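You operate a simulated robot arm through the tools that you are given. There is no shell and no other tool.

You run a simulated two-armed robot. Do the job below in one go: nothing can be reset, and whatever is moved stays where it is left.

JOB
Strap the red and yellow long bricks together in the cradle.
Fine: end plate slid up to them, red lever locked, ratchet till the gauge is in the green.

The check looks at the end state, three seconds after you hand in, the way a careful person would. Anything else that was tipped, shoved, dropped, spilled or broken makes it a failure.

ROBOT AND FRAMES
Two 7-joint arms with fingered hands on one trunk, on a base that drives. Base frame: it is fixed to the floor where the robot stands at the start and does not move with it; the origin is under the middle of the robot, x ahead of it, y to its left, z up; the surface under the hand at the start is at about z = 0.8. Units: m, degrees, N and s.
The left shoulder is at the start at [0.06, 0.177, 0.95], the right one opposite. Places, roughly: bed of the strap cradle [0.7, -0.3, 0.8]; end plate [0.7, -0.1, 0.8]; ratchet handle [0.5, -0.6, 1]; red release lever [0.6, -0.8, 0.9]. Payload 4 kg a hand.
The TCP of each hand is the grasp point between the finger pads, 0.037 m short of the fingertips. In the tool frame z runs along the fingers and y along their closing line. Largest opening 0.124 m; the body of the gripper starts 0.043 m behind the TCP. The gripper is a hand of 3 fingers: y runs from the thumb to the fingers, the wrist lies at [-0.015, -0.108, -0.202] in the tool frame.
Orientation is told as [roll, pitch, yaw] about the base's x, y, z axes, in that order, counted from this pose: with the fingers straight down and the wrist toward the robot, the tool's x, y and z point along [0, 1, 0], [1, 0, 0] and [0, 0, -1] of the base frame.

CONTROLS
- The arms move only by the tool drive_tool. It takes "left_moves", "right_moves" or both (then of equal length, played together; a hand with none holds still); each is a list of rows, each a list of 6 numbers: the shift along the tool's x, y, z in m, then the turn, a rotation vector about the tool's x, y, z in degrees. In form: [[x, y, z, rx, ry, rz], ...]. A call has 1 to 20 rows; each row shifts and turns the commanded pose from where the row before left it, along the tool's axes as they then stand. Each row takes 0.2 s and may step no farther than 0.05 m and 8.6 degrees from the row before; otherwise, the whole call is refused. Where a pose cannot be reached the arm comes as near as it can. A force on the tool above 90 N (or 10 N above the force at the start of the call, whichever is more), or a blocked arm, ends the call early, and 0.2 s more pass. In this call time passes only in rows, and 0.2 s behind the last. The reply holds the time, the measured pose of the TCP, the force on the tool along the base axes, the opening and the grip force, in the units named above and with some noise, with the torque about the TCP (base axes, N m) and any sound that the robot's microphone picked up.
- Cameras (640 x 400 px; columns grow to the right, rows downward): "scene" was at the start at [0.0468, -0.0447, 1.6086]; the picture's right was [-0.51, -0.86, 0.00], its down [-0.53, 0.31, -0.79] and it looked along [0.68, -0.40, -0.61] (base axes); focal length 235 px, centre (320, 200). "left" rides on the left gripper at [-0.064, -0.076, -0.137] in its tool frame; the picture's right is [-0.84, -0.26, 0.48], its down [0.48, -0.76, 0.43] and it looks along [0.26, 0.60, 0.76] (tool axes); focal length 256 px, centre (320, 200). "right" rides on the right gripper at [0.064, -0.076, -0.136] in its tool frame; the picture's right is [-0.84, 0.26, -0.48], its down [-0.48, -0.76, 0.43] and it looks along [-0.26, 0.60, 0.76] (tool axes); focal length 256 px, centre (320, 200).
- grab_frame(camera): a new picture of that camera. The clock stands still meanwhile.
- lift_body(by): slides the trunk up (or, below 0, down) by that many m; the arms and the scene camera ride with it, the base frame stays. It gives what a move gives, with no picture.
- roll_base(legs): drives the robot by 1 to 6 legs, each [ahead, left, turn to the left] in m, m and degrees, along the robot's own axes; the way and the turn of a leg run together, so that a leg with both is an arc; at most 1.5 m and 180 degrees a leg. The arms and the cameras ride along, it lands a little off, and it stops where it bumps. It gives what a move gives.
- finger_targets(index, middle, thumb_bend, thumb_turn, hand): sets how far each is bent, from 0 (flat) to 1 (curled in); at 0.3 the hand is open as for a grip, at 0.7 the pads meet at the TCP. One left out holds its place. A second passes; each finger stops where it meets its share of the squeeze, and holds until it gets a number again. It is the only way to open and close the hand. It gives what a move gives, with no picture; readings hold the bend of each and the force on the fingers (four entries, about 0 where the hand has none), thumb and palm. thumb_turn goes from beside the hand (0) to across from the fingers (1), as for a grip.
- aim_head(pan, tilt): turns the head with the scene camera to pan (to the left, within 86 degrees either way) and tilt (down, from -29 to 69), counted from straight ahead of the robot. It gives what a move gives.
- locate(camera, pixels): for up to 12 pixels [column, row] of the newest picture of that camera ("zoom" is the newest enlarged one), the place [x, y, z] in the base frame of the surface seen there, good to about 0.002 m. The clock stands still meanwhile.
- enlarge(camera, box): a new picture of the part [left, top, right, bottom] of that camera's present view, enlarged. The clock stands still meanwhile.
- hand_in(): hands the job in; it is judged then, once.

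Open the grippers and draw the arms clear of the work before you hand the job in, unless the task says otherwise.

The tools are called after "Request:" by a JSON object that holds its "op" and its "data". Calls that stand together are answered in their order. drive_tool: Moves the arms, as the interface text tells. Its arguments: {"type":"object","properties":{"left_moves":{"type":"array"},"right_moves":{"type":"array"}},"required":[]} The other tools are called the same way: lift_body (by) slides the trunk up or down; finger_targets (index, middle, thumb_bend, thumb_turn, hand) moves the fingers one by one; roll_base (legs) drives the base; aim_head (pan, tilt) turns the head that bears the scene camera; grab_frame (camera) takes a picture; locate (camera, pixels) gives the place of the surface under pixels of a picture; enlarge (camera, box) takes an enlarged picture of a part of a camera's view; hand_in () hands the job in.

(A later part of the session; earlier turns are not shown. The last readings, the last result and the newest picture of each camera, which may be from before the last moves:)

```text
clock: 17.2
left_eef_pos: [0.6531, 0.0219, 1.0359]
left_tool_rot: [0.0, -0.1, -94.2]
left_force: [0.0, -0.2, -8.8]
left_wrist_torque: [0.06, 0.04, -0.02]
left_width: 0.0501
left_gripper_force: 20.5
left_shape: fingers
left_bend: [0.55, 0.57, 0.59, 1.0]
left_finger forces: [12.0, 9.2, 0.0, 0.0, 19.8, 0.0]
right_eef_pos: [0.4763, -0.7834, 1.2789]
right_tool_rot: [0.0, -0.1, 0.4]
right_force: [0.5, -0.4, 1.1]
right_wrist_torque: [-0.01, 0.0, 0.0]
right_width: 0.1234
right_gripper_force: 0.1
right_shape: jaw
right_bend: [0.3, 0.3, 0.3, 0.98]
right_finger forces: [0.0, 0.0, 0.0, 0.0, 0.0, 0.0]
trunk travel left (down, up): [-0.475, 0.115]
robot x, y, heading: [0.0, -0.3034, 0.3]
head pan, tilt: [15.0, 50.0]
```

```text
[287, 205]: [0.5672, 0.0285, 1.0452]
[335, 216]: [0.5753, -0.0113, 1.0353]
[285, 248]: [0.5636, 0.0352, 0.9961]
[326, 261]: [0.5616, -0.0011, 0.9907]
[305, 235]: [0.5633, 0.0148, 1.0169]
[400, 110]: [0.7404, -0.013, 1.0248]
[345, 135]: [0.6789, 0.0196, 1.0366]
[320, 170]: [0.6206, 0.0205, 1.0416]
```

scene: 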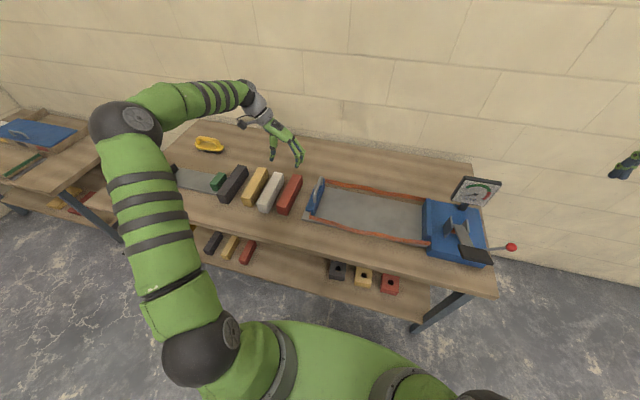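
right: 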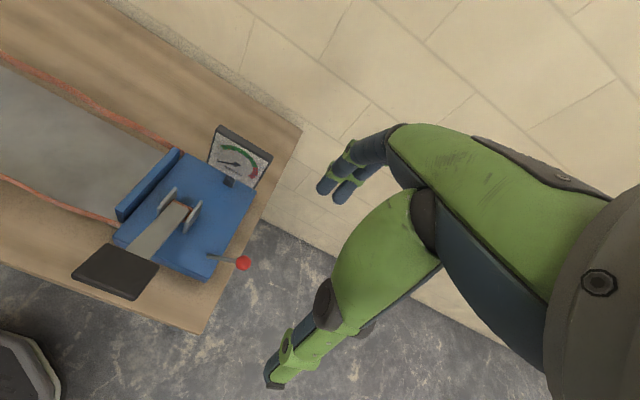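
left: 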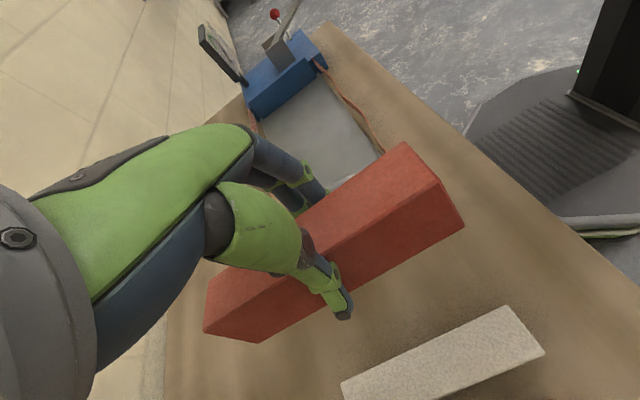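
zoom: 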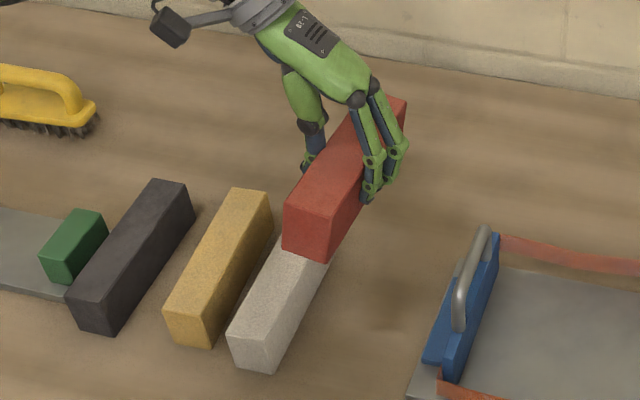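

The held brick is rolled about +11° (left side up), pitched about +5° (far end lower) and yawed −2.2°. I level it by turning the hand in three small rows while it is up in the air.

Request:
{"op": "drive_tool", "data": {"left_moves": [[0, 0, -0.005, -3.6, 1.6, -0.7], [0, 0, -0.005, -3.6, 1.6, -0.7], [0, 0, -0.005, -3.6, 1.6, -0.7], [0, 0, 0, 0, 0, 0]]}}

Request:
{"op": "grab_frame", "data": {"camera": "left"}}

Request:
{"op": "enlarge", "data": {"camera": "scene", "box": [220, 120, 340, 220]}}

```text
clock: 18.2
left_eef_pos: [0.652, 0.022, 1.0496]
left_tool_rot: [4.6, -10.9, -92.4]
left_force: [-0.3, 0.1, -7.6]
left_wrist_torque: [0.09, 0.04, 0.03]
left_width: 0.0495
left_gripper_force: 20.6
left_shape: fingers
left_bend: [0.55, 0.57, 0.59, 1.0]
left_finger forces: [11.5, 9.0, 0.0, 0.1, 20.7, 0.0]
right_eef_pos: [0.4771, -0.7841, 1.2788]
right_tool_rot: [0.1, 0.1, 0.3]
right_force: [0.5, -0.1, -0.2]
right_wrist_torque: [0.02, 0.0, 0.02]
right_width: 0.1233
right_gripper_force: 0.1
right_shape: jaw
right_bend: [0.3, 0.3, 0.3, 0.98]
right_finger forces: [0.0, 0.1, 0.0, 0.1, 0.1, 0.1]
trunk travel left (down, up): [-0.475, 0.115]
robot x, y, heading: [0.0036, -0.3019, 0.3]
head pan, tilt: [15.0, 50.0]
```

```text
taken
```

left: 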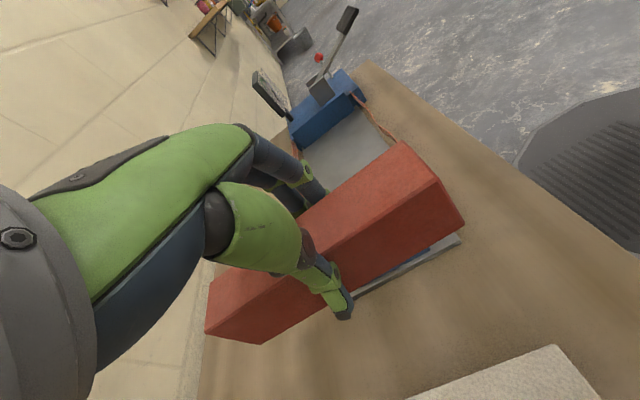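

```text
4.00 times, centred on (280, 170) of scene
```

zoom: 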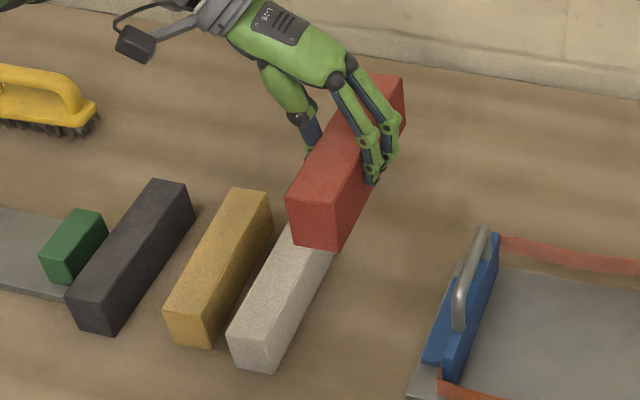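

I check the levelled brick: top corners (404,145), (436,184) and far edge (215,282), bottom (460,222).

Request:
{"op": "locate", "data": {"camera": "left", "pixels": [[404, 147], [434, 182], [345, 186], [375, 215], [217, 282], [265, 286], [460, 222], [262, 338], [400, 180], [380, 230], [440, 200], [400, 240]]}}

Request:
{"op": "locate", "data": {"camera": "zoom", "pixels": [[290, 196], [340, 198], [292, 238], [334, 246], [315, 220], [398, 82], [350, 120], [325, 160], [343, 130]]}}

```text
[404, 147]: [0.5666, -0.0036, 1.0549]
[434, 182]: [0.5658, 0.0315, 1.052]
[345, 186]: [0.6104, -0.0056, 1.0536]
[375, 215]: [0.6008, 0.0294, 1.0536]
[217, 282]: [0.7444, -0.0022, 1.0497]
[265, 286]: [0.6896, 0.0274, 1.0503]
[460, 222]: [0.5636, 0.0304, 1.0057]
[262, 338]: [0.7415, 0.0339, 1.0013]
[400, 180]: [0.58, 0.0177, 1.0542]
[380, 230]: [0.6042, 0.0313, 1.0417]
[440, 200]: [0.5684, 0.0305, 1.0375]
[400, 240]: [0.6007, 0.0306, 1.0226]
```

```text
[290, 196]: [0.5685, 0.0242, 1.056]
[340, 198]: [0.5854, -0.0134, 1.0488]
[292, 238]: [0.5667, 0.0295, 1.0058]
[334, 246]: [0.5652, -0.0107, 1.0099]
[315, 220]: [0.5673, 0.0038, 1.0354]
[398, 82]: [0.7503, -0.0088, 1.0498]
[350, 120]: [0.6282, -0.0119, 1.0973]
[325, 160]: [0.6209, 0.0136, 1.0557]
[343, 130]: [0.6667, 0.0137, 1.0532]
```

The brick is level now (top z≈1.053, TCP z=1.050, centre y≈0.011). I carry it over the cradle, 0.48 m toward −y at constant height, and aim the head at the cradle.

Request:
{"op": "drive_tool", "data": {"left_moves": [[0.0005, 0.0147, 0.0029, 0, 0, 0], [0.0009, 0.0295, 0.00576, 0, 0, 0], [0.0009, 0.0295, 0.00576, 0, 0, 0], [0.0009, 0.0295, 0.00576, 0, 0, 0], [0.0009, 0.0295, 0.00576, 0, 0, 0], [0.0009, 0.0295, 0.00576, 0, 0, 0], [0.0009, 0.0295, 0.00576, 0, 0, 0], [0.0009, 0.0295, 0.00576, 0, 0, 0], [0.0009, 0.0295, 0.00576, 0, 0, 0], [0.0009, 0.0295, 0.00576, 0, 0, 0], [0.0009, 0.0295, 0.00576, 0, 0, 0], [0.0009, 0.0295, 0.00576, 0, 0, 0], [0.0009, 0.0295, 0.00576, 0, 0, 0], [0.0009, 0.0295, 0.00576, 0, 0, 0], [0.0009, 0.0295, 0.00576, 0, 0, 0], [0.0009, 0.0295, 0.00576, 0, 0, 0], [0.0005, 0.0147, 0.0029, 0, 0, 0]]}}

Request:
{"op": "aim_head", "data": {"pan": -12, "tilt": 50}}

Request:
{"op": "grab_frame", "data": {"camera": "scene"}}

Request:
{"op": "grab_frame", "data": {"camera": "left"}}

Request:
{"op": "grab_frame", "data": {"camera": "right"}}

```text
clock: 21.8
left_eef_pos: [0.6526, -0.4587, 1.05]
left_tool_rot: [4.7, -10.9, -92.4]
left_force: [-0.6, 0.4, -7.2]
left_wrist_torque: [0.09, 0.04, -0.01]
left_width: 0.0496
left_gripper_force: 20.4
left_shape: fingers
left_bend: [0.55, 0.57, 0.6, 1.0]
left_finger forces: [11.1, 9.0, 0.1, 0.0, 20.0, 0.0]
right_eef_pos: [0.4761, -0.785, 1.279]
right_tool_rot: [0.0, -0.1, 0.3]
right_force: [-0.3, 0.2, -0.3]
right_wrist_torque: [0.0, 0.01, 0.01]
right_width: 0.1238
right_gripper_force: 0.1
right_shape: jaw
right_bend: [0.3, 0.3, 0.3, 0.98]
right_finger forces: [0.0, 0.0, 0.0, 0.1, 0.0, 0.1]
trunk travel left (down, up): [-0.475, 0.115]
robot x, y, heading: [0.0, -0.3021, 0.1]
head pan, tilt: [15.0, 50.0]
```

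```text
clock: 22.7
left_eef_pos: [0.6538, -0.4587, 1.0496]
left_tool_rot: [4.6, -10.9, -92.5]
left_force: [-0.2, -0.6, -8.5]
left_wrist_torque: [0.13, 0.08, -0.01]
left_width: 0.0496
left_gripper_force: 19.8
left_shape: fingers
left_bend: [0.55, 0.57, 0.6, 1.0]
left_finger forces: [11.1, 9.1, 0.0, 0.0, 20.0, 0.1]
right_eef_pos: [0.4768, -0.7843, 1.2783]
right_tool_rot: [0.1, 0.0, 0.3]
right_force: [-0.4, -0.4, -0.3]
right_wrist_torque: [0.02, 0.02, -0.04]
right_width: 0.1235
right_gripper_force: 0.1
right_shape: jaw
right_bend: [0.3, 0.3, 0.3, 0.98]
right_finger forces: [0.0, 0.0, 0.1, 0.0, 0.1, 0.1]
trunk travel left (down, up): [-0.475, 0.115]
robot x, y, heading: [0.0007, -0.3025, 0.4]
head pan, tilt: [-12.0, 50.0]
```

```text
taken
```

scene: 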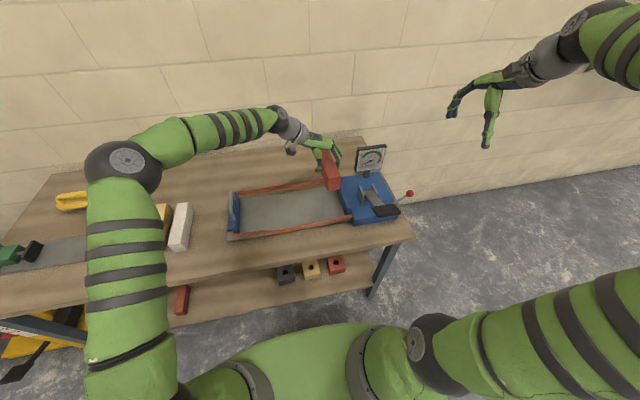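

```text
taken
```

left: 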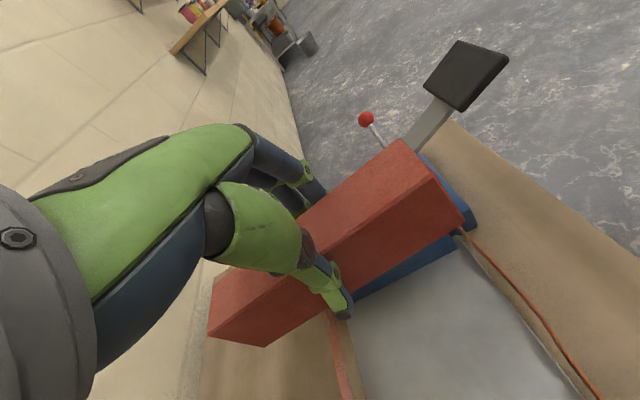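

```text
taken
```

right: 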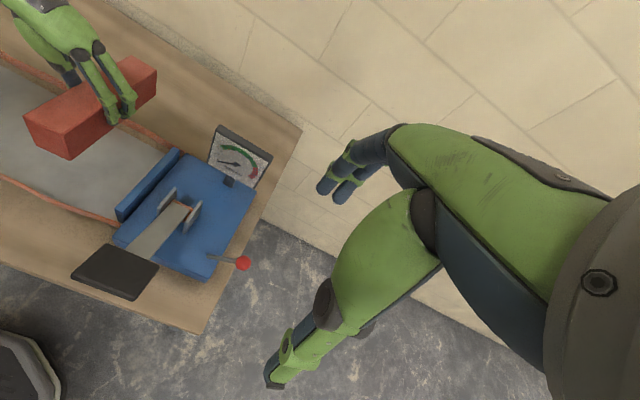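

The brick hovers above the right part of the bed. I check the strap lines and the fixed wall position: zoom on the cradle in the scene and right views.

Request:
{"op": "enlarge", "data": {"camera": "scene", "box": [220, 140, 420, 250]}}

Request:
{"op": "locate", "data": {"camera": "zoom", "pixels": [[60, 170], [120, 155], [200, 140], [280, 125], [50, 300], [120, 290], [200, 278], [300, 262], [380, 250], [400, 255], [410, 240], [387, 165]]}}

Request:
{"op": "locate", "data": {"camera": "right", "pixels": [[120, 205], [177, 155], [122, 218], [150, 184], [30, 190], [80, 209], [110, 221], [160, 138], [170, 145], [140, 130], [60, 95], [100, 195]]}}

```text
3.20 times, centred on (320, 195) of scene
```

zoom: 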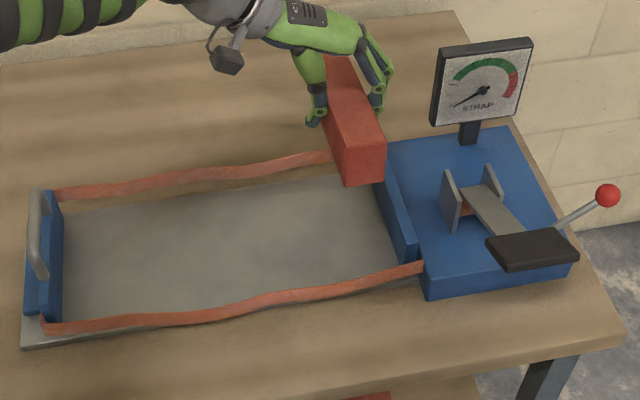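

```text
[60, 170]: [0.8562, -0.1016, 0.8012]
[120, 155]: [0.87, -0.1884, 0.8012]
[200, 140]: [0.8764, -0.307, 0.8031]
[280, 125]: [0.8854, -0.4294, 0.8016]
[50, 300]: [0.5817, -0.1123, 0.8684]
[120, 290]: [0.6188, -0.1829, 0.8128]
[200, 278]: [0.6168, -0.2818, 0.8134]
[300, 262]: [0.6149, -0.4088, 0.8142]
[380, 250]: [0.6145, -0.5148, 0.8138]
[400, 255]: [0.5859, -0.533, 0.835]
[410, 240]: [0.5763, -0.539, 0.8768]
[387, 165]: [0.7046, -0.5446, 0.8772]
```

```text
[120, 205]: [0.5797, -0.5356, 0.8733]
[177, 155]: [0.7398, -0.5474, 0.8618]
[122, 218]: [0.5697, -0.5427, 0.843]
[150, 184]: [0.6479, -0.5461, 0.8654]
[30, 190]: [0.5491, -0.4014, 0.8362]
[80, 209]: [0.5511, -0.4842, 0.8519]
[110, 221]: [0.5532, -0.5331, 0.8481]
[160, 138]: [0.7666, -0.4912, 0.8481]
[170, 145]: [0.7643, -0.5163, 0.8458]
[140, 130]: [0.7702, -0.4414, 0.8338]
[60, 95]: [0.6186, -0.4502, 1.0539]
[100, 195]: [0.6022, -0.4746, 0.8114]
```

Straps run at x≈0.55 and 0.767 and the fixed wall face is at y≈−0.533, so the brick (x 0.565–0.745, right face y≈−0.49) fits. I lower it straight by 0.165 m.

Request:
{"op": "drive_tool", "data": {"left_moves": [[-0.00186, -0.00446, 0.02307, 0, 0, 0], [-0.00186, -0.00446, 0.02307, 0, 0, 0], [-0.00186, -0.00446, 0.02307, 0, 0, 0], [-0.00186, -0.00446, 0.02307, 0, 0, 0], [-0.00186, -0.00446, 0.02307, 0, 0, 0], [-0.00186, -0.00446, 0.02307, 0, 0, 0], [-0.00186, -0.00446, 0.02307, 0, 0, 0]]}}

Request:
{"op": "enlarge", "data": {"camera": "scene", "box": [220, 140, 420, 250]}}

Request:
{"op": "enlarge", "data": {"camera": "right", "box": [0, 60, 280, 260]}}

Request:
{"op": "grab_frame", "data": {"camera": "left"}}

```text
clock: 24.3
left_eef_pos: [0.6527, -0.459, 0.8825]
left_tool_rot: [4.7, -10.9, -92.5]
left_force: [0.0, 0.1, -8.8]
left_wrist_torque: [0.09, 0.03, -0.04]
left_width: 0.0492
left_gripper_force: 19.6
left_shape: fingers
left_bend: [0.55, 0.57, 0.6, 1.0]
left_finger forces: [11.0, 8.8, 0.1, 0.0, 19.7, 0.0]
right_eef_pos: [0.4773, -0.7841, 1.2783]
right_tool_rot: [0.0, 0.0, 0.3]
right_force: [0.2, 1.1, -0.2]
right_wrist_torque: [-0.01, 0.01, 0.0]
right_width: 0.1235
right_gripper_force: 0.1
right_shape: jaw
right_bend: [0.3, 0.3, 0.3, 0.98]
right_finger forces: [0.1, 0.0, 0.0, 0.0, 0.0, 0.0]
trunk travel left (down, up): [-0.475, 0.115]
robot x, y, heading: [0.0017, -0.3037, 0.4]
head pan, tilt: [-12.0, 50.0]
```

```text
3.20 times, centred on (320, 195) of scene
```

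zoom: 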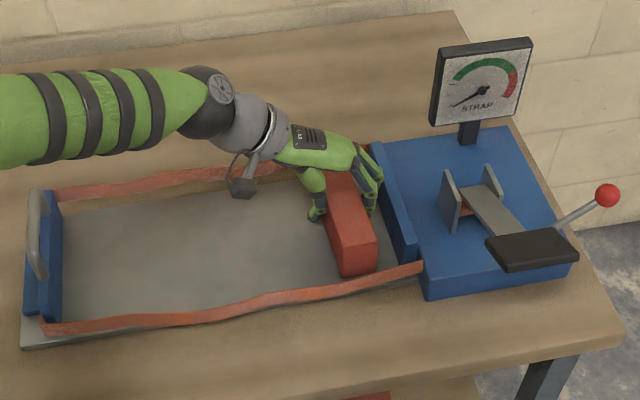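

```text
2.00 times, centred on (140, 160) of right
```

zoom: 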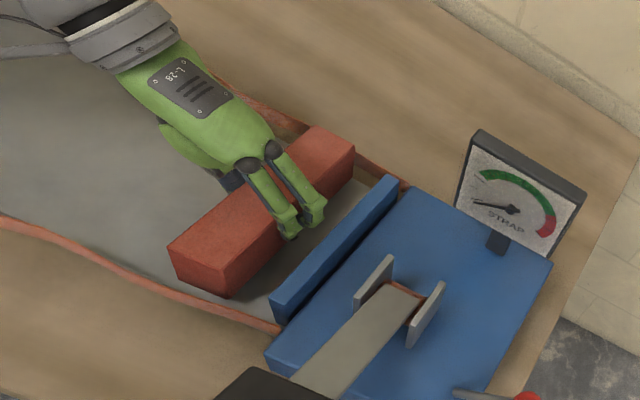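

```text
taken
```

left: 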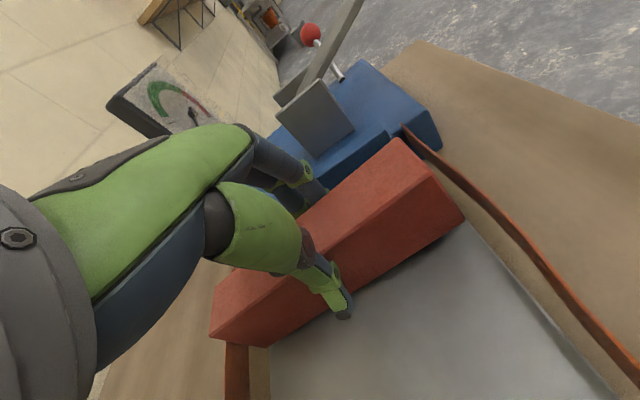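

I check the clearance between the brick's far end and the far strap before the last few centimetres.

Request:
{"op": "locate", "data": {"camera": "left", "pixels": [[262, 340], [216, 330], [237, 375], [230, 395], [460, 222], [402, 147], [434, 182], [440, 170], [520, 260], [300, 380], [420, 250], [395, 100]]}}

Request:
{"op": "locate", "data": {"camera": "scene", "pixels": [[324, 204], [330, 226], [336, 216], [350, 222], [300, 200]]}}

```text
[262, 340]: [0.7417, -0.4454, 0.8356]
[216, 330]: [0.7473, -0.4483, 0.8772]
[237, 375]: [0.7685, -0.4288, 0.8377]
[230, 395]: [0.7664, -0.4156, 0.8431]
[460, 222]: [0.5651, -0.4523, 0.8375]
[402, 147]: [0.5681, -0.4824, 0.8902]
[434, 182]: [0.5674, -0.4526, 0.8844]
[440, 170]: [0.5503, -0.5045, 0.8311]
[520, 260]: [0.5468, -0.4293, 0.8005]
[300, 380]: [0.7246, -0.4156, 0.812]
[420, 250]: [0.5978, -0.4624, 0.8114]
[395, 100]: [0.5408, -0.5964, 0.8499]
```

```text
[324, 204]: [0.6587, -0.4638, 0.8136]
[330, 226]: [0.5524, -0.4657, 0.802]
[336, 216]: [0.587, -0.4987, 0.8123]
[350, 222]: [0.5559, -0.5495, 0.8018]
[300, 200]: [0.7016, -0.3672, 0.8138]
```

Clearances are fine (brick x 0.565–0.747, straps 0.55 and 0.768). I lower in small steps until contact with the bed.

Request:
{"op": "drive_tool", "data": {"left_moves": [[-0.00028, -0.00066, 0.00343, 0, 0, 0], [-0.00028, -0.00066, 0.00343, 0, 0, 0], [-0.00028, -0.00066, 0.00343, 0, 0, 0], [-0.00028, -0.00066, 0.00343, 0, 0, 0]]}}

```text
clock: 25.3
left_eef_pos: [0.6527, -0.4596, 0.8706]
left_tool_rot: [4.6, -10.9, -92.4]
left_force: [-0.3, -1.5, -7.0]
left_wrist_torque: [0.07, 0.02, -0.01]
left_width: 0.0493
left_gripper_force: 20.2
left_shape: fingers
left_bend: [0.55, 0.57, 0.6, 1.0]
left_finger forces: [10.7, 9.5, 0.0, 0.1, 20.0, 0.0]
right_eef_pos: [0.4778, -0.7834, 1.2786]
right_tool_rot: [0.1, 0.0, 0.3]
right_force: [0.3, -0.2, 0.7]
right_wrist_torque: [-0.01, 0.01, 0.01]
right_width: 0.1235
right_gripper_force: 0.0
right_shape: jaw
right_bend: [0.3, 0.3, 0.3, 0.98]
right_finger forces: [0.0, 0.0, 0.1, 0.0, 0.1, 0.1]
trunk travel left (down, up): [-0.475, 0.115]
robot x, y, heading: [-0.0003, -0.3003, 0.3]
head pan, tilt: [-12.0, 50.0]
```

No contact yet (−7 N is the brick's weight). I continue in 2 mm steps.

Request:
{"op": "drive_tool", "data": {"left_moves": [[-0.00016, -0.00038, 0.00196, 0, 0, 0], [-0.00016, -0.00038, 0.00196, 0, 0, 0]]}}

```text
clock: 25.9
left_eef_pos: [0.6532, -0.4588, 0.8678]
left_tool_rot: [4.7, -10.9, -92.6]
left_force: [-1.6, 0.8, -3.7]
left_wrist_torque: [0.0, -0.02, 0.0]
left_width: 0.0493
left_gripper_force: 20.5
left_shape: fingers
left_bend: [0.55, 0.57, 0.6, 1.0]
left_finger forces: [10.6, 9.8, 0.0, 0.0, 21.1, 0.1]
right_eef_pos: [0.4768, -0.7833, 1.2791]
right_tool_rot: [0.0, 0.0, 0.3]
right_force: [0.4, -0.5, -0.2]
right_wrist_torque: [-0.02, 0.01, 0.0]
right_width: 0.1236
right_gripper_force: 0.1
right_shape: jaw
right_bend: [0.3, 0.3, 0.3, 0.98]
right_finger forces: [0.1, 0.0, 0.0, 0.0, 0.0, 0.0]
trunk travel left (down, up): [-0.475, 0.115]
robot x, y, heading: [-0.0005, -0.3042, 0.7]
head pan, tilt: [-12.0, 50.0]
```

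Weight is being taken over by the bed (−3.7 N). Two more small steps to seat it.

Request:
{"op": "drive_tool", "data": {"left_moves": [[-0.0001, -0.00028, 0.00147, 0, 0, 0], [-0.0001, -0.00028, 0.00147, 0, 0, 0]]}}

Request:
{"op": "enlarge", "data": {"camera": "right", "box": [0, 60, 280, 260]}}

```text
clock: 26.5
left_eef_pos: [0.6532, -0.4586, 0.8667]
left_tool_rot: [4.8, -11.0, -92.5]
left_force: [-0.9, 1.5, 11.5]
left_wrist_torque: [-0.16, 0.01, -0.02]
left_width: 0.0494
left_gripper_force: 21.7
left_shape: fingers
left_bend: [0.55, 0.57, 0.6, 1.0]
left_finger forces: [10.9, 10.2, 0.1, 0.1, 22.9, 0.0]
right_eef_pos: [0.4768, -0.7834, 1.2799]
right_tool_rot: [-0.1, 0.0, 0.3]
right_force: [-0.1, -0.2, -0.3]
right_wrist_torque: [-0.02, 0.01, 0.02]
right_width: 0.1237
right_gripper_force: 0.0
right_shape: jaw
right_bend: [0.3, 0.3, 0.3, 0.98]
right_finger forces: [0.0, 0.1, 0.1, 0.1, 0.0, 0.0]
trunk travel left (down, up): [-0.475, 0.115]
robot x, y, heading: [0.0023, -0.3027, 0.2]
head pan, tilt: [-12.0, 50.0]
```

```text
2.00 times, centred on (140, 160) of right
```

zoom: 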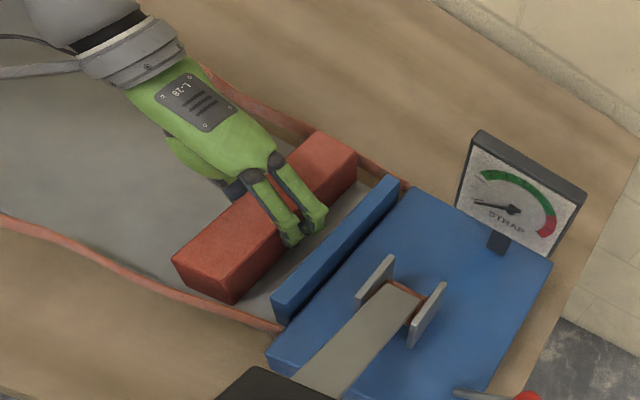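

The brick is seated (11.5 N up). I release it by opening to bend 0.47, which keeps the fingers clear of the wall.

Request:
{"op": "finger_targets", "data": {"hand": "left", "index": 0.47, "middle": 0.47, "thumb_bend": 0.45}}

Request:
{"op": "enlarge", "data": {"camera": "right", "box": [0, 60, 280, 260]}}

Request:
{"op": "grab_frame", "data": {"camera": "left"}}

```text
clock: 27.5
left_eef_pos: [0.6535, -0.4576, 0.8651]
left_tool_rot: [4.8, -10.9, -92.5]
left_force: [-0.1, -0.3, 0.0]
left_wrist_torque: [-0.04, 0.03, -0.01]
left_width: 0.0745
left_gripper_force: 0.1
left_shape: fingers
left_bend: [0.47, 0.47, 0.45, 0.99]
left_finger forces: [0.0, 0.0, 0.0, 0.0, 0.0, 0.1]
right_eef_pos: [0.4768, -0.7837, 1.2789]
right_tool_rot: [0.0, 0.0, 0.3]
right_force: [0.1, 0.5, -0.7]
right_wrist_torque: [-0.02, -0.04, 0.0]
right_width: 0.1237
right_gripper_force: 0.1
right_shape: jaw
right_bend: [0.3, 0.3, 0.3, 0.98]
right_finger forces: [0.0, 0.1, 0.1, 0.0, 0.0, 0.0]
trunk travel left (down, up): [-0.475, 0.115]
robot x, y, heading: [-0.0003, -0.3059, 0.2]
head pan, tilt: [-12.0, 50.0]
```

```text
2.00 times, centred on (140, 160) of right
```

zoom: 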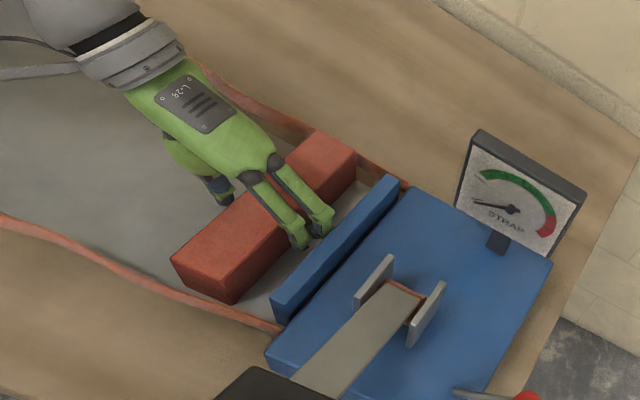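

```text
taken
```

left: 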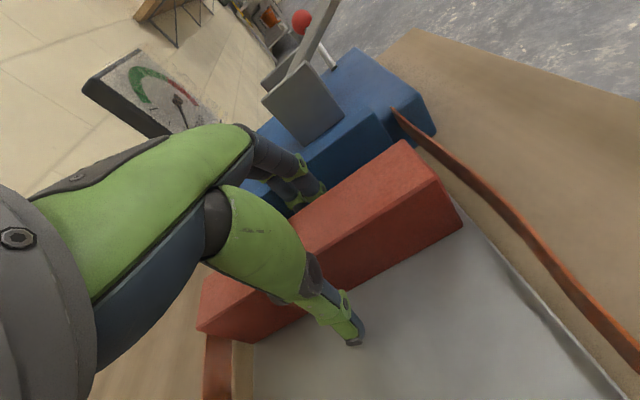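

The hand is free of contact. I lift straight up 0.2 m, keeping this tilt (it suits the grip), then turn the hand 3.4° to match the yellow brick's yaw.

Request:
{"op": "drive_tool", "data": {"left_moves": [[0.0008, 0.0019, -0.0098, 0, 0, 0], [0.00158, 0.00378, -0.0196, 0, 0, 0], [0.00197, 0.00473, -0.02447, 0, 0, 0], [0.00197, 0.00473, -0.02447, 0, 0, 0], [0.00197, 0.00473, -0.02447, 0, 0, 0], [0.00197, 0.00473, -0.02447, 0, 0, 0], [0.00197, 0.00473, -0.02447, 0, 0, 0], [0.00197, 0.00473, -0.02447, 0, 0, 0], [0.00158, 0.00378, -0.0196, 0, 0, 0], [0, 0, 0, 0.268, 0.643, -3.328]]}}

Request:
{"op": "grab_frame", "data": {"camera": "left"}}

Request:
{"op": "grab_frame", "data": {"camera": "scene"}}

```text
clock: 29.7
left_eef_pos: [0.6505, -0.4592, 1.0639]
left_tool_rot: [4.7, -10.9, -89.1]
left_force: [-1.1, -0.9, 0.6]
left_wrist_torque: [-0.01, -0.01, 0.0]
left_width: 0.0744
left_gripper_force: 0.0
left_shape: fingers
left_bend: [0.47, 0.47, 0.45, 0.99]
left_finger forces: [0.0, 0.0, 0.1, 0.0, 0.1, 0.1]
right_eef_pos: [0.4776, -0.7843, 1.2789]
right_tool_rot: [0.0, 0.0, 0.3]
right_force: [-1.4, 0.3, -0.8]
right_wrist_torque: [0.0, 0.02, -0.01]
right_width: 0.1237
right_gripper_force: 0.0
right_shape: jaw
right_bend: [0.3, 0.3, 0.3, 0.98]
right_finger forces: [0.1, 0.1, 0.0, 0.0, 0.1, 0.0]
trunk travel left (down, up): [-0.475, 0.115]
robot x, y, heading: [-0.0008, -0.3022, 0.3]
head pan, tilt: [-12.0, 50.0]
```

```text
taken
```

left: 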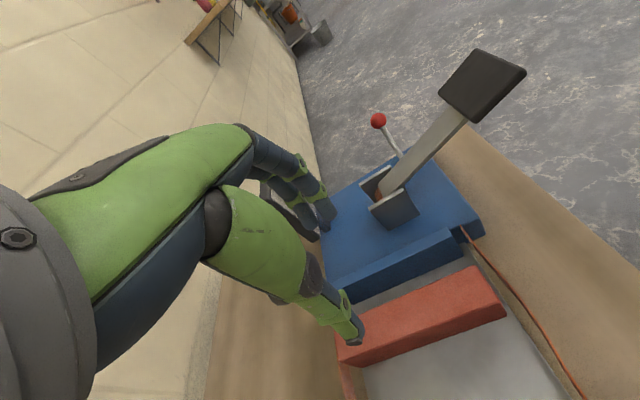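

```text
taken
```

scene: 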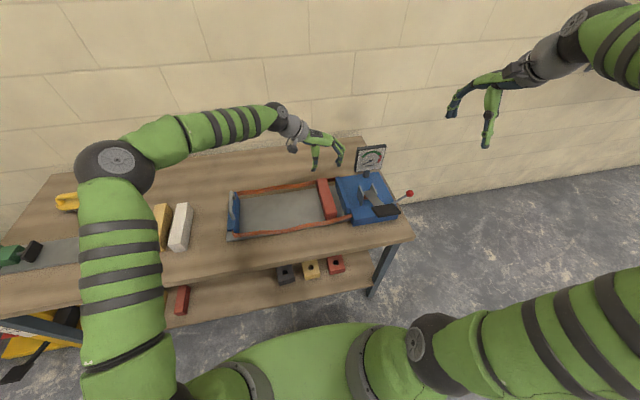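

The red brick lies squarely in the cradle. I record its position, then move the hand above the yellow brick at about (0.653, 0.189, 1.0).

Request:
{"op": "locate", "data": {"camera": "left", "pixels": [[472, 270], [495, 297], [410, 292], [430, 325], [440, 285], [460, 250], [350, 355], [420, 255]]}}

Request:
{"op": "drive_tool", "data": {"left_moves": [[0.0005, -0.018, -0.002, 0, 0, 0], [0.00096, -0.03587, -0.00402, 0, 0, 0], [0.00096, -0.03587, -0.00402, 0, 0, 0], [0.00096, -0.03587, -0.00402, 0, 0, 0], [0.00096, -0.03587, -0.00402, 0, 0, 0], [0.00096, -0.03587, -0.00402, 0, 0, 0], [0.00096, -0.03587, -0.00402, 0, 0, 0], [0.00096, -0.03587, -0.00402, 0, 0, 0], [0.00096, -0.03587, -0.00402, 0, 0, 0], [0.00096, -0.03587, -0.00402, 0, 0, 0], [0.00096, -0.03587, -0.00402, 0, 0, 0], [0.00096, -0.03587, -0.00402, 0, 0, 0], [0.00096, -0.03587, -0.00402, 0, 0, 0], [0.00096, -0.03587, -0.00402, 0, 0, 0], [0.00096, -0.03587, -0.00402, 0, 0, 0], [0.00096, -0.03587, -0.00402, 0, 0, 0], [0.00096, -0.03587, -0.00402, 0, 0, 0], [0.00096, -0.03587, -0.00402, 0, 0, 0], [0.0005, -0.018, -0.002, 0, 0, 0]]}}

Request:
{"op": "aim_head", "data": {"pan": 25, "tilt": 50}}

Request:
{"op": "grab_frame", "data": {"camera": "scene"}}

Request:
{"op": "grab_frame", "data": {"camera": "left"}}

```text
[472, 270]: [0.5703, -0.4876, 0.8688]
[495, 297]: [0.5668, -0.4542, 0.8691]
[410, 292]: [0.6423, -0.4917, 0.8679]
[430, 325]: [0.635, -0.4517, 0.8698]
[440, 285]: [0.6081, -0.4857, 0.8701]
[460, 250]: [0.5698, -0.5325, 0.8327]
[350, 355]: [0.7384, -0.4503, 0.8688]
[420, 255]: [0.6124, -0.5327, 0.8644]
```

```text
clock: 33.7
left_eef_pos: [0.6559, 0.1894, 1.0172]
left_tool_rot: [4.7, -10.9, -89.1]
left_force: [0.0, -0.8, -0.2]
left_wrist_torque: [0.03, 0.01, 0.0]
left_width: 0.0742
left_gripper_force: 0.0
left_shape: fingers
left_bend: [0.47, 0.47, 0.45, 0.99]
left_finger forces: [0.1, 0.0, 0.1, 0.0, 0.1, 0.0]
right_eef_pos: [0.4764, -0.7839, 1.2791]
right_tool_rot: [0.0, 0.0, 0.3]
right_force: [-0.7, 0.5, -0.3]
right_wrist_torque: [0.0, -0.03, 0.01]
right_width: 0.1235
right_gripper_force: 0.1
right_shape: jaw
right_bend: [0.3, 0.3, 0.3, 0.98]
right_finger forces: [0.0, 0.0, 0.0, 0.0, 0.1, 0.1]
trunk travel left (down, up): [-0.475, 0.115]
robot x, y, heading: [0.0059, -0.3027, 0.4]
head pan, tilt: [-12.0, 50.0]
```

```text
clock: 34.7
left_eef_pos: [0.655, 0.1888, 1.0175]
left_tool_rot: [4.7, -10.8, -89.1]
left_force: [0.0, 0.9, 0.3]
left_wrist_torque: [0.01, -0.01, -0.02]
left_width: 0.0746
left_gripper_force: 0.1
left_shape: fingers
left_bend: [0.47, 0.47, 0.45, 0.99]
left_finger forces: [0.1, 0.1, 0.0, 0.0, 0.0, 0.0]
right_eef_pos: [0.4758, -0.7848, 1.2791]
right_tool_rot: [0.0, 0.0, 0.2]
right_force: [0.6, 0.0, 0.2]
right_wrist_torque: [-0.01, 0.0, 0.01]
right_width: 0.1236
right_gripper_force: 0.0
right_shape: jaw
right_bend: [0.3, 0.3, 0.3, 0.98]
right_finger forces: [0.0, 0.0, 0.0, 0.0, 0.1, 0.1]
trunk travel left (down, up): [-0.475, 0.115]
robot x, y, heading: [-0.0004, -0.3035, 0.2]
head pan, tilt: [25.0, 50.0]
```

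```text
taken
```

scene: 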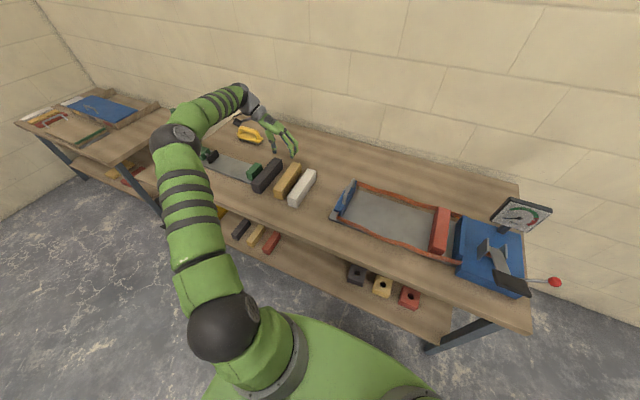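

```text
taken
```

left: 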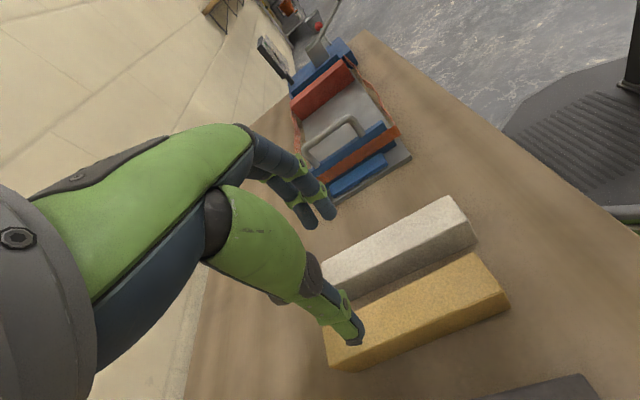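

Now I measure the yellow brick in the left view: right top edge (474,258)–(380,303), left top edge (503,290)–(400,340).

Request:
{"op": "locate", "data": {"camera": "left", "pixels": [[473, 257], [500, 288], [430, 277], [455, 310], [385, 300], [410, 330], [470, 285], [375, 345], [460, 212], [473, 240], [400, 275], [345, 358]]}}

Request:
{"op": "enlarge", "data": {"camera": "scene", "box": [230, 110, 350, 220]}}

```text
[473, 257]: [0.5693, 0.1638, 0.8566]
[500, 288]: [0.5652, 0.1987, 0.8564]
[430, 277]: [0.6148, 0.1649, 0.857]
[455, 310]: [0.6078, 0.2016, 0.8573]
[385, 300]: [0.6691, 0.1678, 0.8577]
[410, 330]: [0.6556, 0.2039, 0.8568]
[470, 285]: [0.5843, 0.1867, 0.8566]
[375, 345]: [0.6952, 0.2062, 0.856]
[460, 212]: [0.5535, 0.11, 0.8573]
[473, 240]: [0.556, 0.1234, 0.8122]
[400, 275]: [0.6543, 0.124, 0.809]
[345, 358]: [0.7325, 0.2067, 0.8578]
```

```text
3.64 times, centred on (290, 165) of scene
```

zoom: 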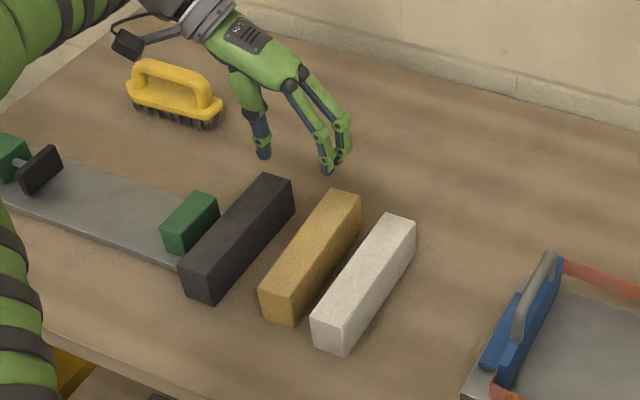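

Yellow's centre is (0.654, 0.1855), yaw ≈ +2.6°, top z=0.857. I turn −1.7° and descend to z≈0.90 with the TCP at y≈0.195.

Request:
{"op": "drive_tool", "data": {"left_moves": [[0, 0, 0, -0.134, -0.321, 1.664], [-0.00224, -0.0056, 0.02264, 0, 0, 0], [-0.00224, -0.0056, 0.02264, 0, 0, 0], [-0.00224, -0.0056, 0.02264, 0, 0, 0], [-0.00224, -0.0056, 0.02264, 0, 0, 0], [-0.00224, -0.0056, 0.02264, 0, 0, 0]]}}

Request:
{"op": "enlarge", "data": {"camera": "left", "box": [200, 120, 520, 360]}}

Request:
{"op": "enlarge", "data": {"camera": "scene", "box": [250, 130, 340, 210]}}

```text
clock: 36.1
left_eef_pos: [0.6547, 0.1944, 0.8972]
left_tool_rot: [4.7, -10.9, -90.8]
left_force: [0.7, -0.1, -0.8]
left_wrist_torque: [0.02, -0.02, 0.02]
left_width: 0.0744
left_gripper_force: 0.1
left_shape: fingers
left_bend: [0.47, 0.47, 0.45, 0.99]
left_finger forces: [0.0, 0.0, 0.0, 0.0, 0.0, 0.1]
right_eef_pos: [0.4773, -0.7841, 1.2785]
right_tool_rot: [-0.1, 0.0, 0.2]
right_force: [-0.1, -0.5, -0.8]
right_wrist_torque: [-0.01, 0.01, 0.01]
right_width: 0.1236
right_gripper_force: 0.1
right_shape: jaw
right_bend: [0.3, 0.3, 0.3, 0.98]
right_finger forces: [0.0, 0.1, 0.0, 0.0, 0.0, 0.0]
trunk travel left (down, up): [-0.475, 0.115]
robot x, y, heading: [0.0014, -0.3026, 0.3]
head pan, tilt: [25.0, 50.0]
```

```text
1.67 times, centred on (360, 240) of left
```

zoom: 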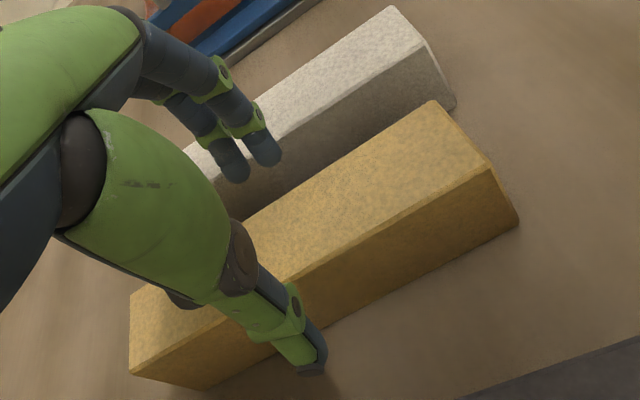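

```text
5.00 times, centred on (295, 170) of scene
```

zoom: 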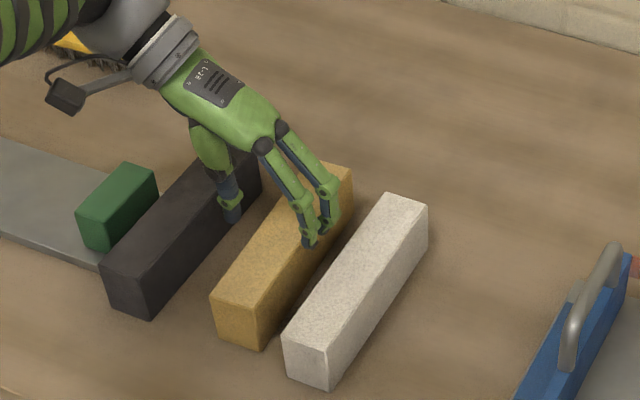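

I check the fingertip places against the gap between yellow and white: tips at (308,240), (332,225), thumb tip (232,215) in the scene zoom.

Request:
{"op": "locate", "data": {"camera": "zoom", "pixels": [[308, 240], [328, 227], [232, 217], [300, 230], [340, 215], [330, 300], [270, 300], [150, 260], [360, 300]]}}

Request:
{"op": "enlarge", "data": {"camera": "left", "box": [200, 120, 520, 360]}}

Request:
{"op": "locate", "data": {"camera": "zoom", "pixels": [[236, 178], [270, 160], [312, 368], [300, 195], [270, 190], [330, 275], [240, 175], [320, 110], [320, 150], [390, 70]]}}

```text
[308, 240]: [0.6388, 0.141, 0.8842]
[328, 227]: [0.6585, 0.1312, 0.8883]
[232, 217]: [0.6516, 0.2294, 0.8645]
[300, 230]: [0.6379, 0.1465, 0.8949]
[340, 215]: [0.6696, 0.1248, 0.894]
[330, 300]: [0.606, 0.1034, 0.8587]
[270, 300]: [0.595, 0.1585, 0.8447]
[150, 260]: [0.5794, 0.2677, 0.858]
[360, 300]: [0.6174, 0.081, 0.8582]
```

```text
1.67 times, centred on (360, 240) of left
```

zoom: 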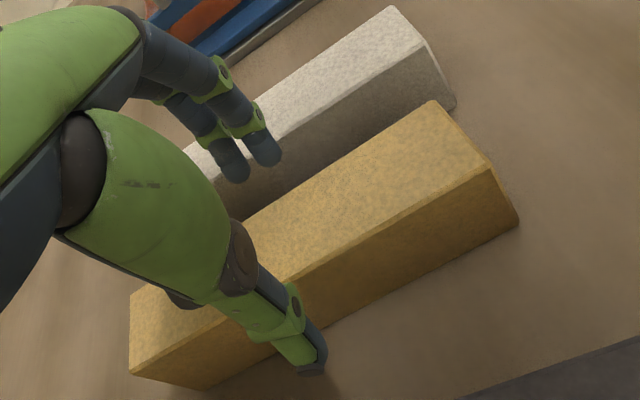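

```text
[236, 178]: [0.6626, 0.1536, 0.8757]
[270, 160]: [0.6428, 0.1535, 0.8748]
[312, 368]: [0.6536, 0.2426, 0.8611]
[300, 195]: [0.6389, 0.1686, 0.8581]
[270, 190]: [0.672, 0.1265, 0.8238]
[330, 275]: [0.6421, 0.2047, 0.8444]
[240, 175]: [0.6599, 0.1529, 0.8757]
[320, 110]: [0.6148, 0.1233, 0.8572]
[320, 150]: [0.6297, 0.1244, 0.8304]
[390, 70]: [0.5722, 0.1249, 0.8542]
```

Fingers span y≈0.125–0.154 while the white brick's left face is at 0.124 and yellow's right face at 0.1645; I shift 6 mm toward +y to centre them in the gap, then descend 0.02 and look again.

Request:
{"op": "drive_tool", "data": {"left_moves": [[0, -0.0059, -0.0011, 0, 0, 0], [-0.0008, -0.0019, 0.0098, 0, 0, 0], [-0.0008, -0.0019, 0.0098, 0, 0, 0]]}}

Request:
{"op": "enlarge", "data": {"camera": "left", "box": [200, 120, 520, 360]}}

Request:
{"op": "enlarge", "data": {"camera": "scene", "box": [270, 150, 330, 205]}}

```text
clock: 36.9
left_eef_pos: [0.6544, 0.2005, 0.8782]
left_tool_rot: [4.6, -10.9, -90.9]
left_force: [0.3, 0.3, -0.1]
left_wrist_torque: [-0.03, -0.01, 0.01]
left_width: 0.0743
left_gripper_force: 0.1
left_shape: fingers
left_bend: [0.47, 0.47, 0.45, 0.99]
left_finger forces: [0.0, 0.0, 0.0, 0.0, 0.0, 0.1]
right_eef_pos: [0.4761, -0.7834, 1.2793]
right_tool_rot: [-0.1, 0.0, 0.4]
right_force: [0.5, -0.6, 0.3]
right_wrist_torque: [0.02, 0.02, 0.0]
right_width: 0.1235
right_gripper_force: 0.0
right_shape: jaw
right_bend: [0.3, 0.3, 0.3, 0.98]
right_finger forces: [0.0, 0.1, 0.1, 0.0, 0.0, 0.1]
trunk travel left (down, up): [-0.475, 0.115]
robot x, y, heading: [0.0017, -0.2999, 0.2]
head pan, tilt: [25.0, 50.0]
```

```text
1.67 times, centred on (360, 240) of left
```

zoom: 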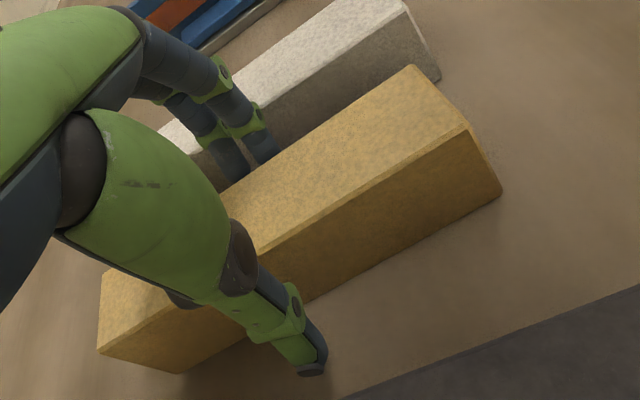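

```text
7.27 times, centred on (300, 178) of scene
```

zoom: 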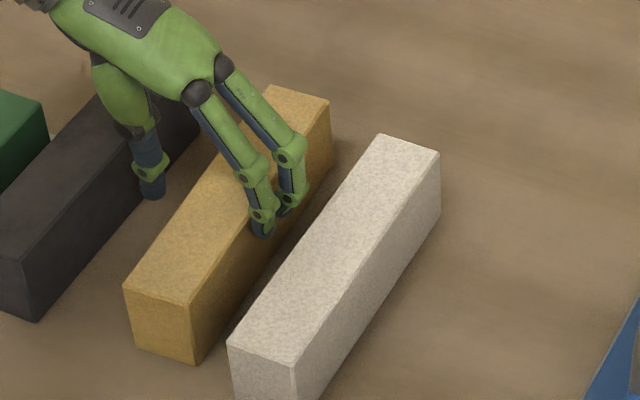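

The fingers are inside the gap with clearance on both sides. I descend the last 22 mm to z≈0.856.

Request:
{"op": "drive_tool", "data": {"left_moves": [[-0.00058, -0.00139, 0.00718, 0, 0, 0], [-0.00058, -0.00139, 0.00718, 0, 0, 0], [-0.00058, -0.00139, 0.00718, 0, 0, 0]]}}

Request:
{"op": "enlarge", "data": {"camera": "left", "box": [200, 120, 520, 360]}}

Request:
{"op": "enlarge", "data": {"camera": "scene", "box": [270, 150, 330, 205]}}

```text
clock: 37.7
left_eef_pos: [0.6534, 0.2025, 0.8557]
left_tool_rot: [4.6, -10.9, -90.8]
left_force: [0.4, -0.2, -0.2]
left_wrist_torque: [0.0, 0.01, 0.0]
left_width: 0.0746
left_gripper_force: 0.1
left_shape: fingers
left_bend: [0.47, 0.47, 0.45, 0.99]
left_finger forces: [0.1, 0.0, 0.0, 0.0, 0.0, 0.0]
right_eef_pos: [0.4773, -0.7841, 1.28]
right_tool_rot: [0.0, 0.0, 0.3]
right_force: [-1.0, 0.4, -0.3]
right_wrist_torque: [0.0, 0.06, -0.01]
right_width: 0.1238
right_gripper_force: 0.1
right_shape: jaw
right_bend: [0.3, 0.3, 0.3, 0.98]
right_finger forces: [0.0, 0.0, 0.0, 0.1, 0.0, 0.1]
trunk travel left (down, up): [-0.475, 0.115]
robot x, y, heading: [-0.0004, -0.3026, 0.5]
head pan, tilt: [25.0, 50.0]
```

```text
1.67 times, centred on (360, 240) of left
```

zoom: 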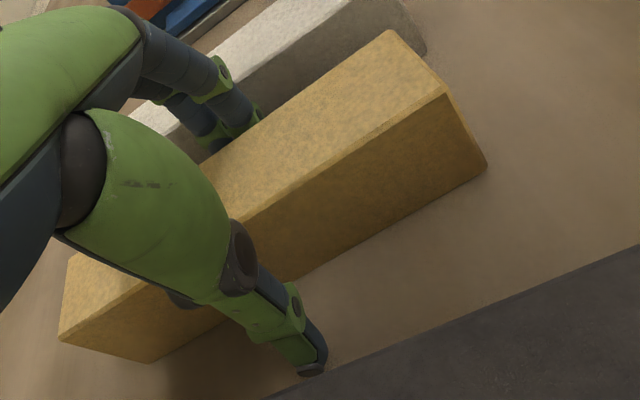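

```text
7.27 times, centred on (300, 178) of scene
```

zoom: 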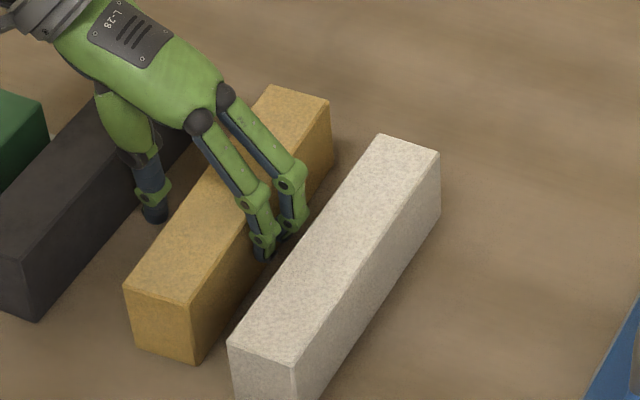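

No contact and everything undisturbed. I close the hand on the yellow brick.

Request:
{"op": "finger_targets", "data": {"hand": "left", "index": 0.66, "middle": 0.66, "thumb_bend": 0.66}}

Request:
{"op": "enlarge", "data": {"camera": "left", "box": [200, 120, 520, 360]}}

Request:
{"op": "enlarge", "data": {"camera": "scene", "box": [270, 150, 330, 205]}}

```text
clock: 38.7
left_eef_pos: [0.6537, 0.2014, 0.8579]
left_tool_rot: [4.6, -10.8, -90.8]
left_force: [3.8, 0.8, 11.3]
left_wrist_torque: [-0.45, -0.12, 0.1]
left_width: 0.0483
left_gripper_force: 24.6
left_shape: fingers
left_bend: [0.56, 0.57, 0.59, 1.0]
left_finger forces: [12.4, 11.1, 0.0, 0.0, 24.8, 0.0]
right_eef_pos: [0.4768, -0.7854, 1.2788]
right_tool_rot: [0.0, 0.1, 0.4]
right_force: [-0.3, 0.5, -0.2]
right_wrist_torque: [0.02, 0.03, 0.0]
right_width: 0.1235
right_gripper_force: 0.0
right_shape: jaw
right_bend: [0.3, 0.3, 0.3, 0.98]
right_finger forces: [0.0, 0.0, 0.0, 0.0, 0.1, 0.1]
trunk travel left (down, up): [-0.475, 0.115]
robot x, y, heading: [-0.0, -0.3031, 0.2]
head pan, tilt: [25.0, 50.0]
```

```text
1.67 times, centred on (360, 240) of left
```

zoom: 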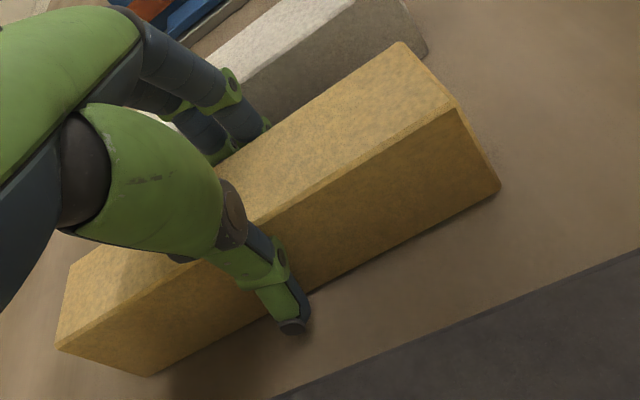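

```text
7.27 times, centred on (300, 178) of scene
```

zoom: 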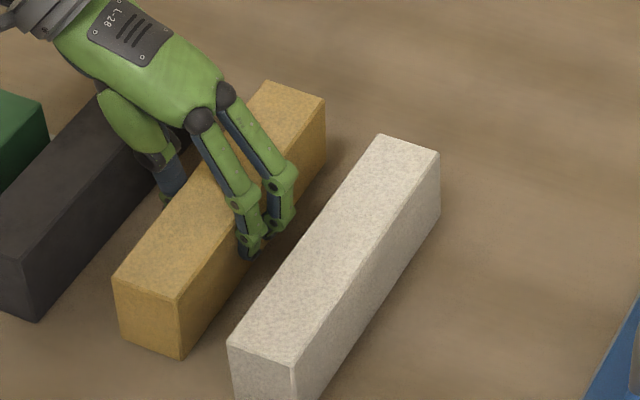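

Gripped with about 24 N on each side. I lift gently straight up to z≈1.05.

Request:
{"op": "drive_tool", "data": {"left_moves": [[0.0004, 0.00095, -0.0049, 0, 0, 0], [0.0008, 0.0019, -0.0098, 0, 0, 0], [0.00158, 0.00378, -0.0196, 0, 0, 0], [0.00158, 0.00378, -0.0196, 0, 0, 0], [0.00158, 0.00378, -0.0196, 0, 0, 0], [0.00158, 0.00378, -0.0196, 0, 0, 0], [0.00158, 0.00378, -0.0196, 0, 0, 0], [0.00158, 0.00378, -0.0196, 0, 0, 0], [0.00158, 0.00378, -0.0196, 0, 0, 0], [0.00158, 0.00378, -0.0196, 0, 0, 0], [0.0008, 0.0019, -0.0098, 0, 0, 0], [0.0004, 0.00095, -0.0049, 0, 0, 0]]}}

Request:
{"op": "grab_frame", "data": {"camera": "left"}}

Request:
{"op": "enlarge", "data": {"camera": "scene", "box": [230, 100, 350, 210]}}

```text
clock: 41.3
left_eef_pos: [0.6529, 0.201, 1.0462]
left_tool_rot: [4.7, -10.9, -90.8]
left_force: [-1.0, 0.7, -8.4]
left_wrist_torque: [0.11, 0.07, 0.04]
left_width: 0.0477
left_gripper_force: 21.9
left_shape: fingers
left_bend: [0.56, 0.57, 0.6, 1.0]
left_finger forces: [12.5, 9.8, 0.0, 0.1, 21.5, 0.0]
right_eef_pos: [0.4775, -0.7832, 1.2793]
right_tool_rot: [0.0, 0.1, 0.3]
right_force: [0.8, 0.0, 0.9]
right_wrist_torque: [-0.01, 0.01, -0.02]
right_width: 0.1238
right_gripper_force: 0.0
right_shape: jaw
right_bend: [0.3, 0.3, 0.3, 0.98]
right_finger forces: [0.0, 0.0, 0.0, 0.0, 0.0, 0.1]
trunk travel left (down, up): [-0.475, 0.115]
robot x, y, heading: [0.0037, -0.3013, 0.4]
head pan, tilt: [25.0, 50.0]
```

```text
taken
```

left: 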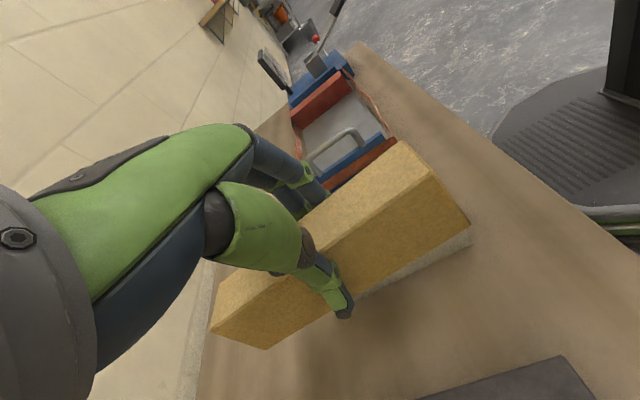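

```text
3.64 times, centred on (290, 155) of scene
```

zoom: 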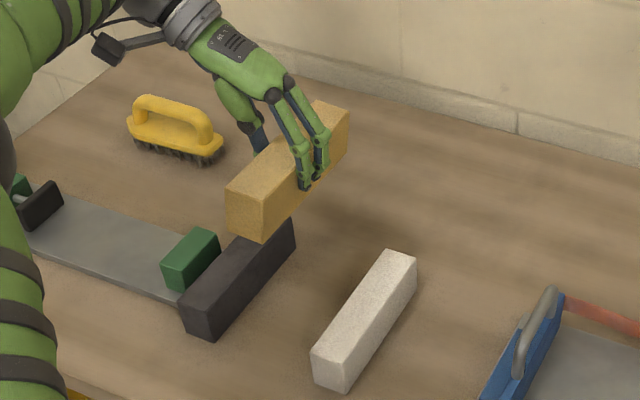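

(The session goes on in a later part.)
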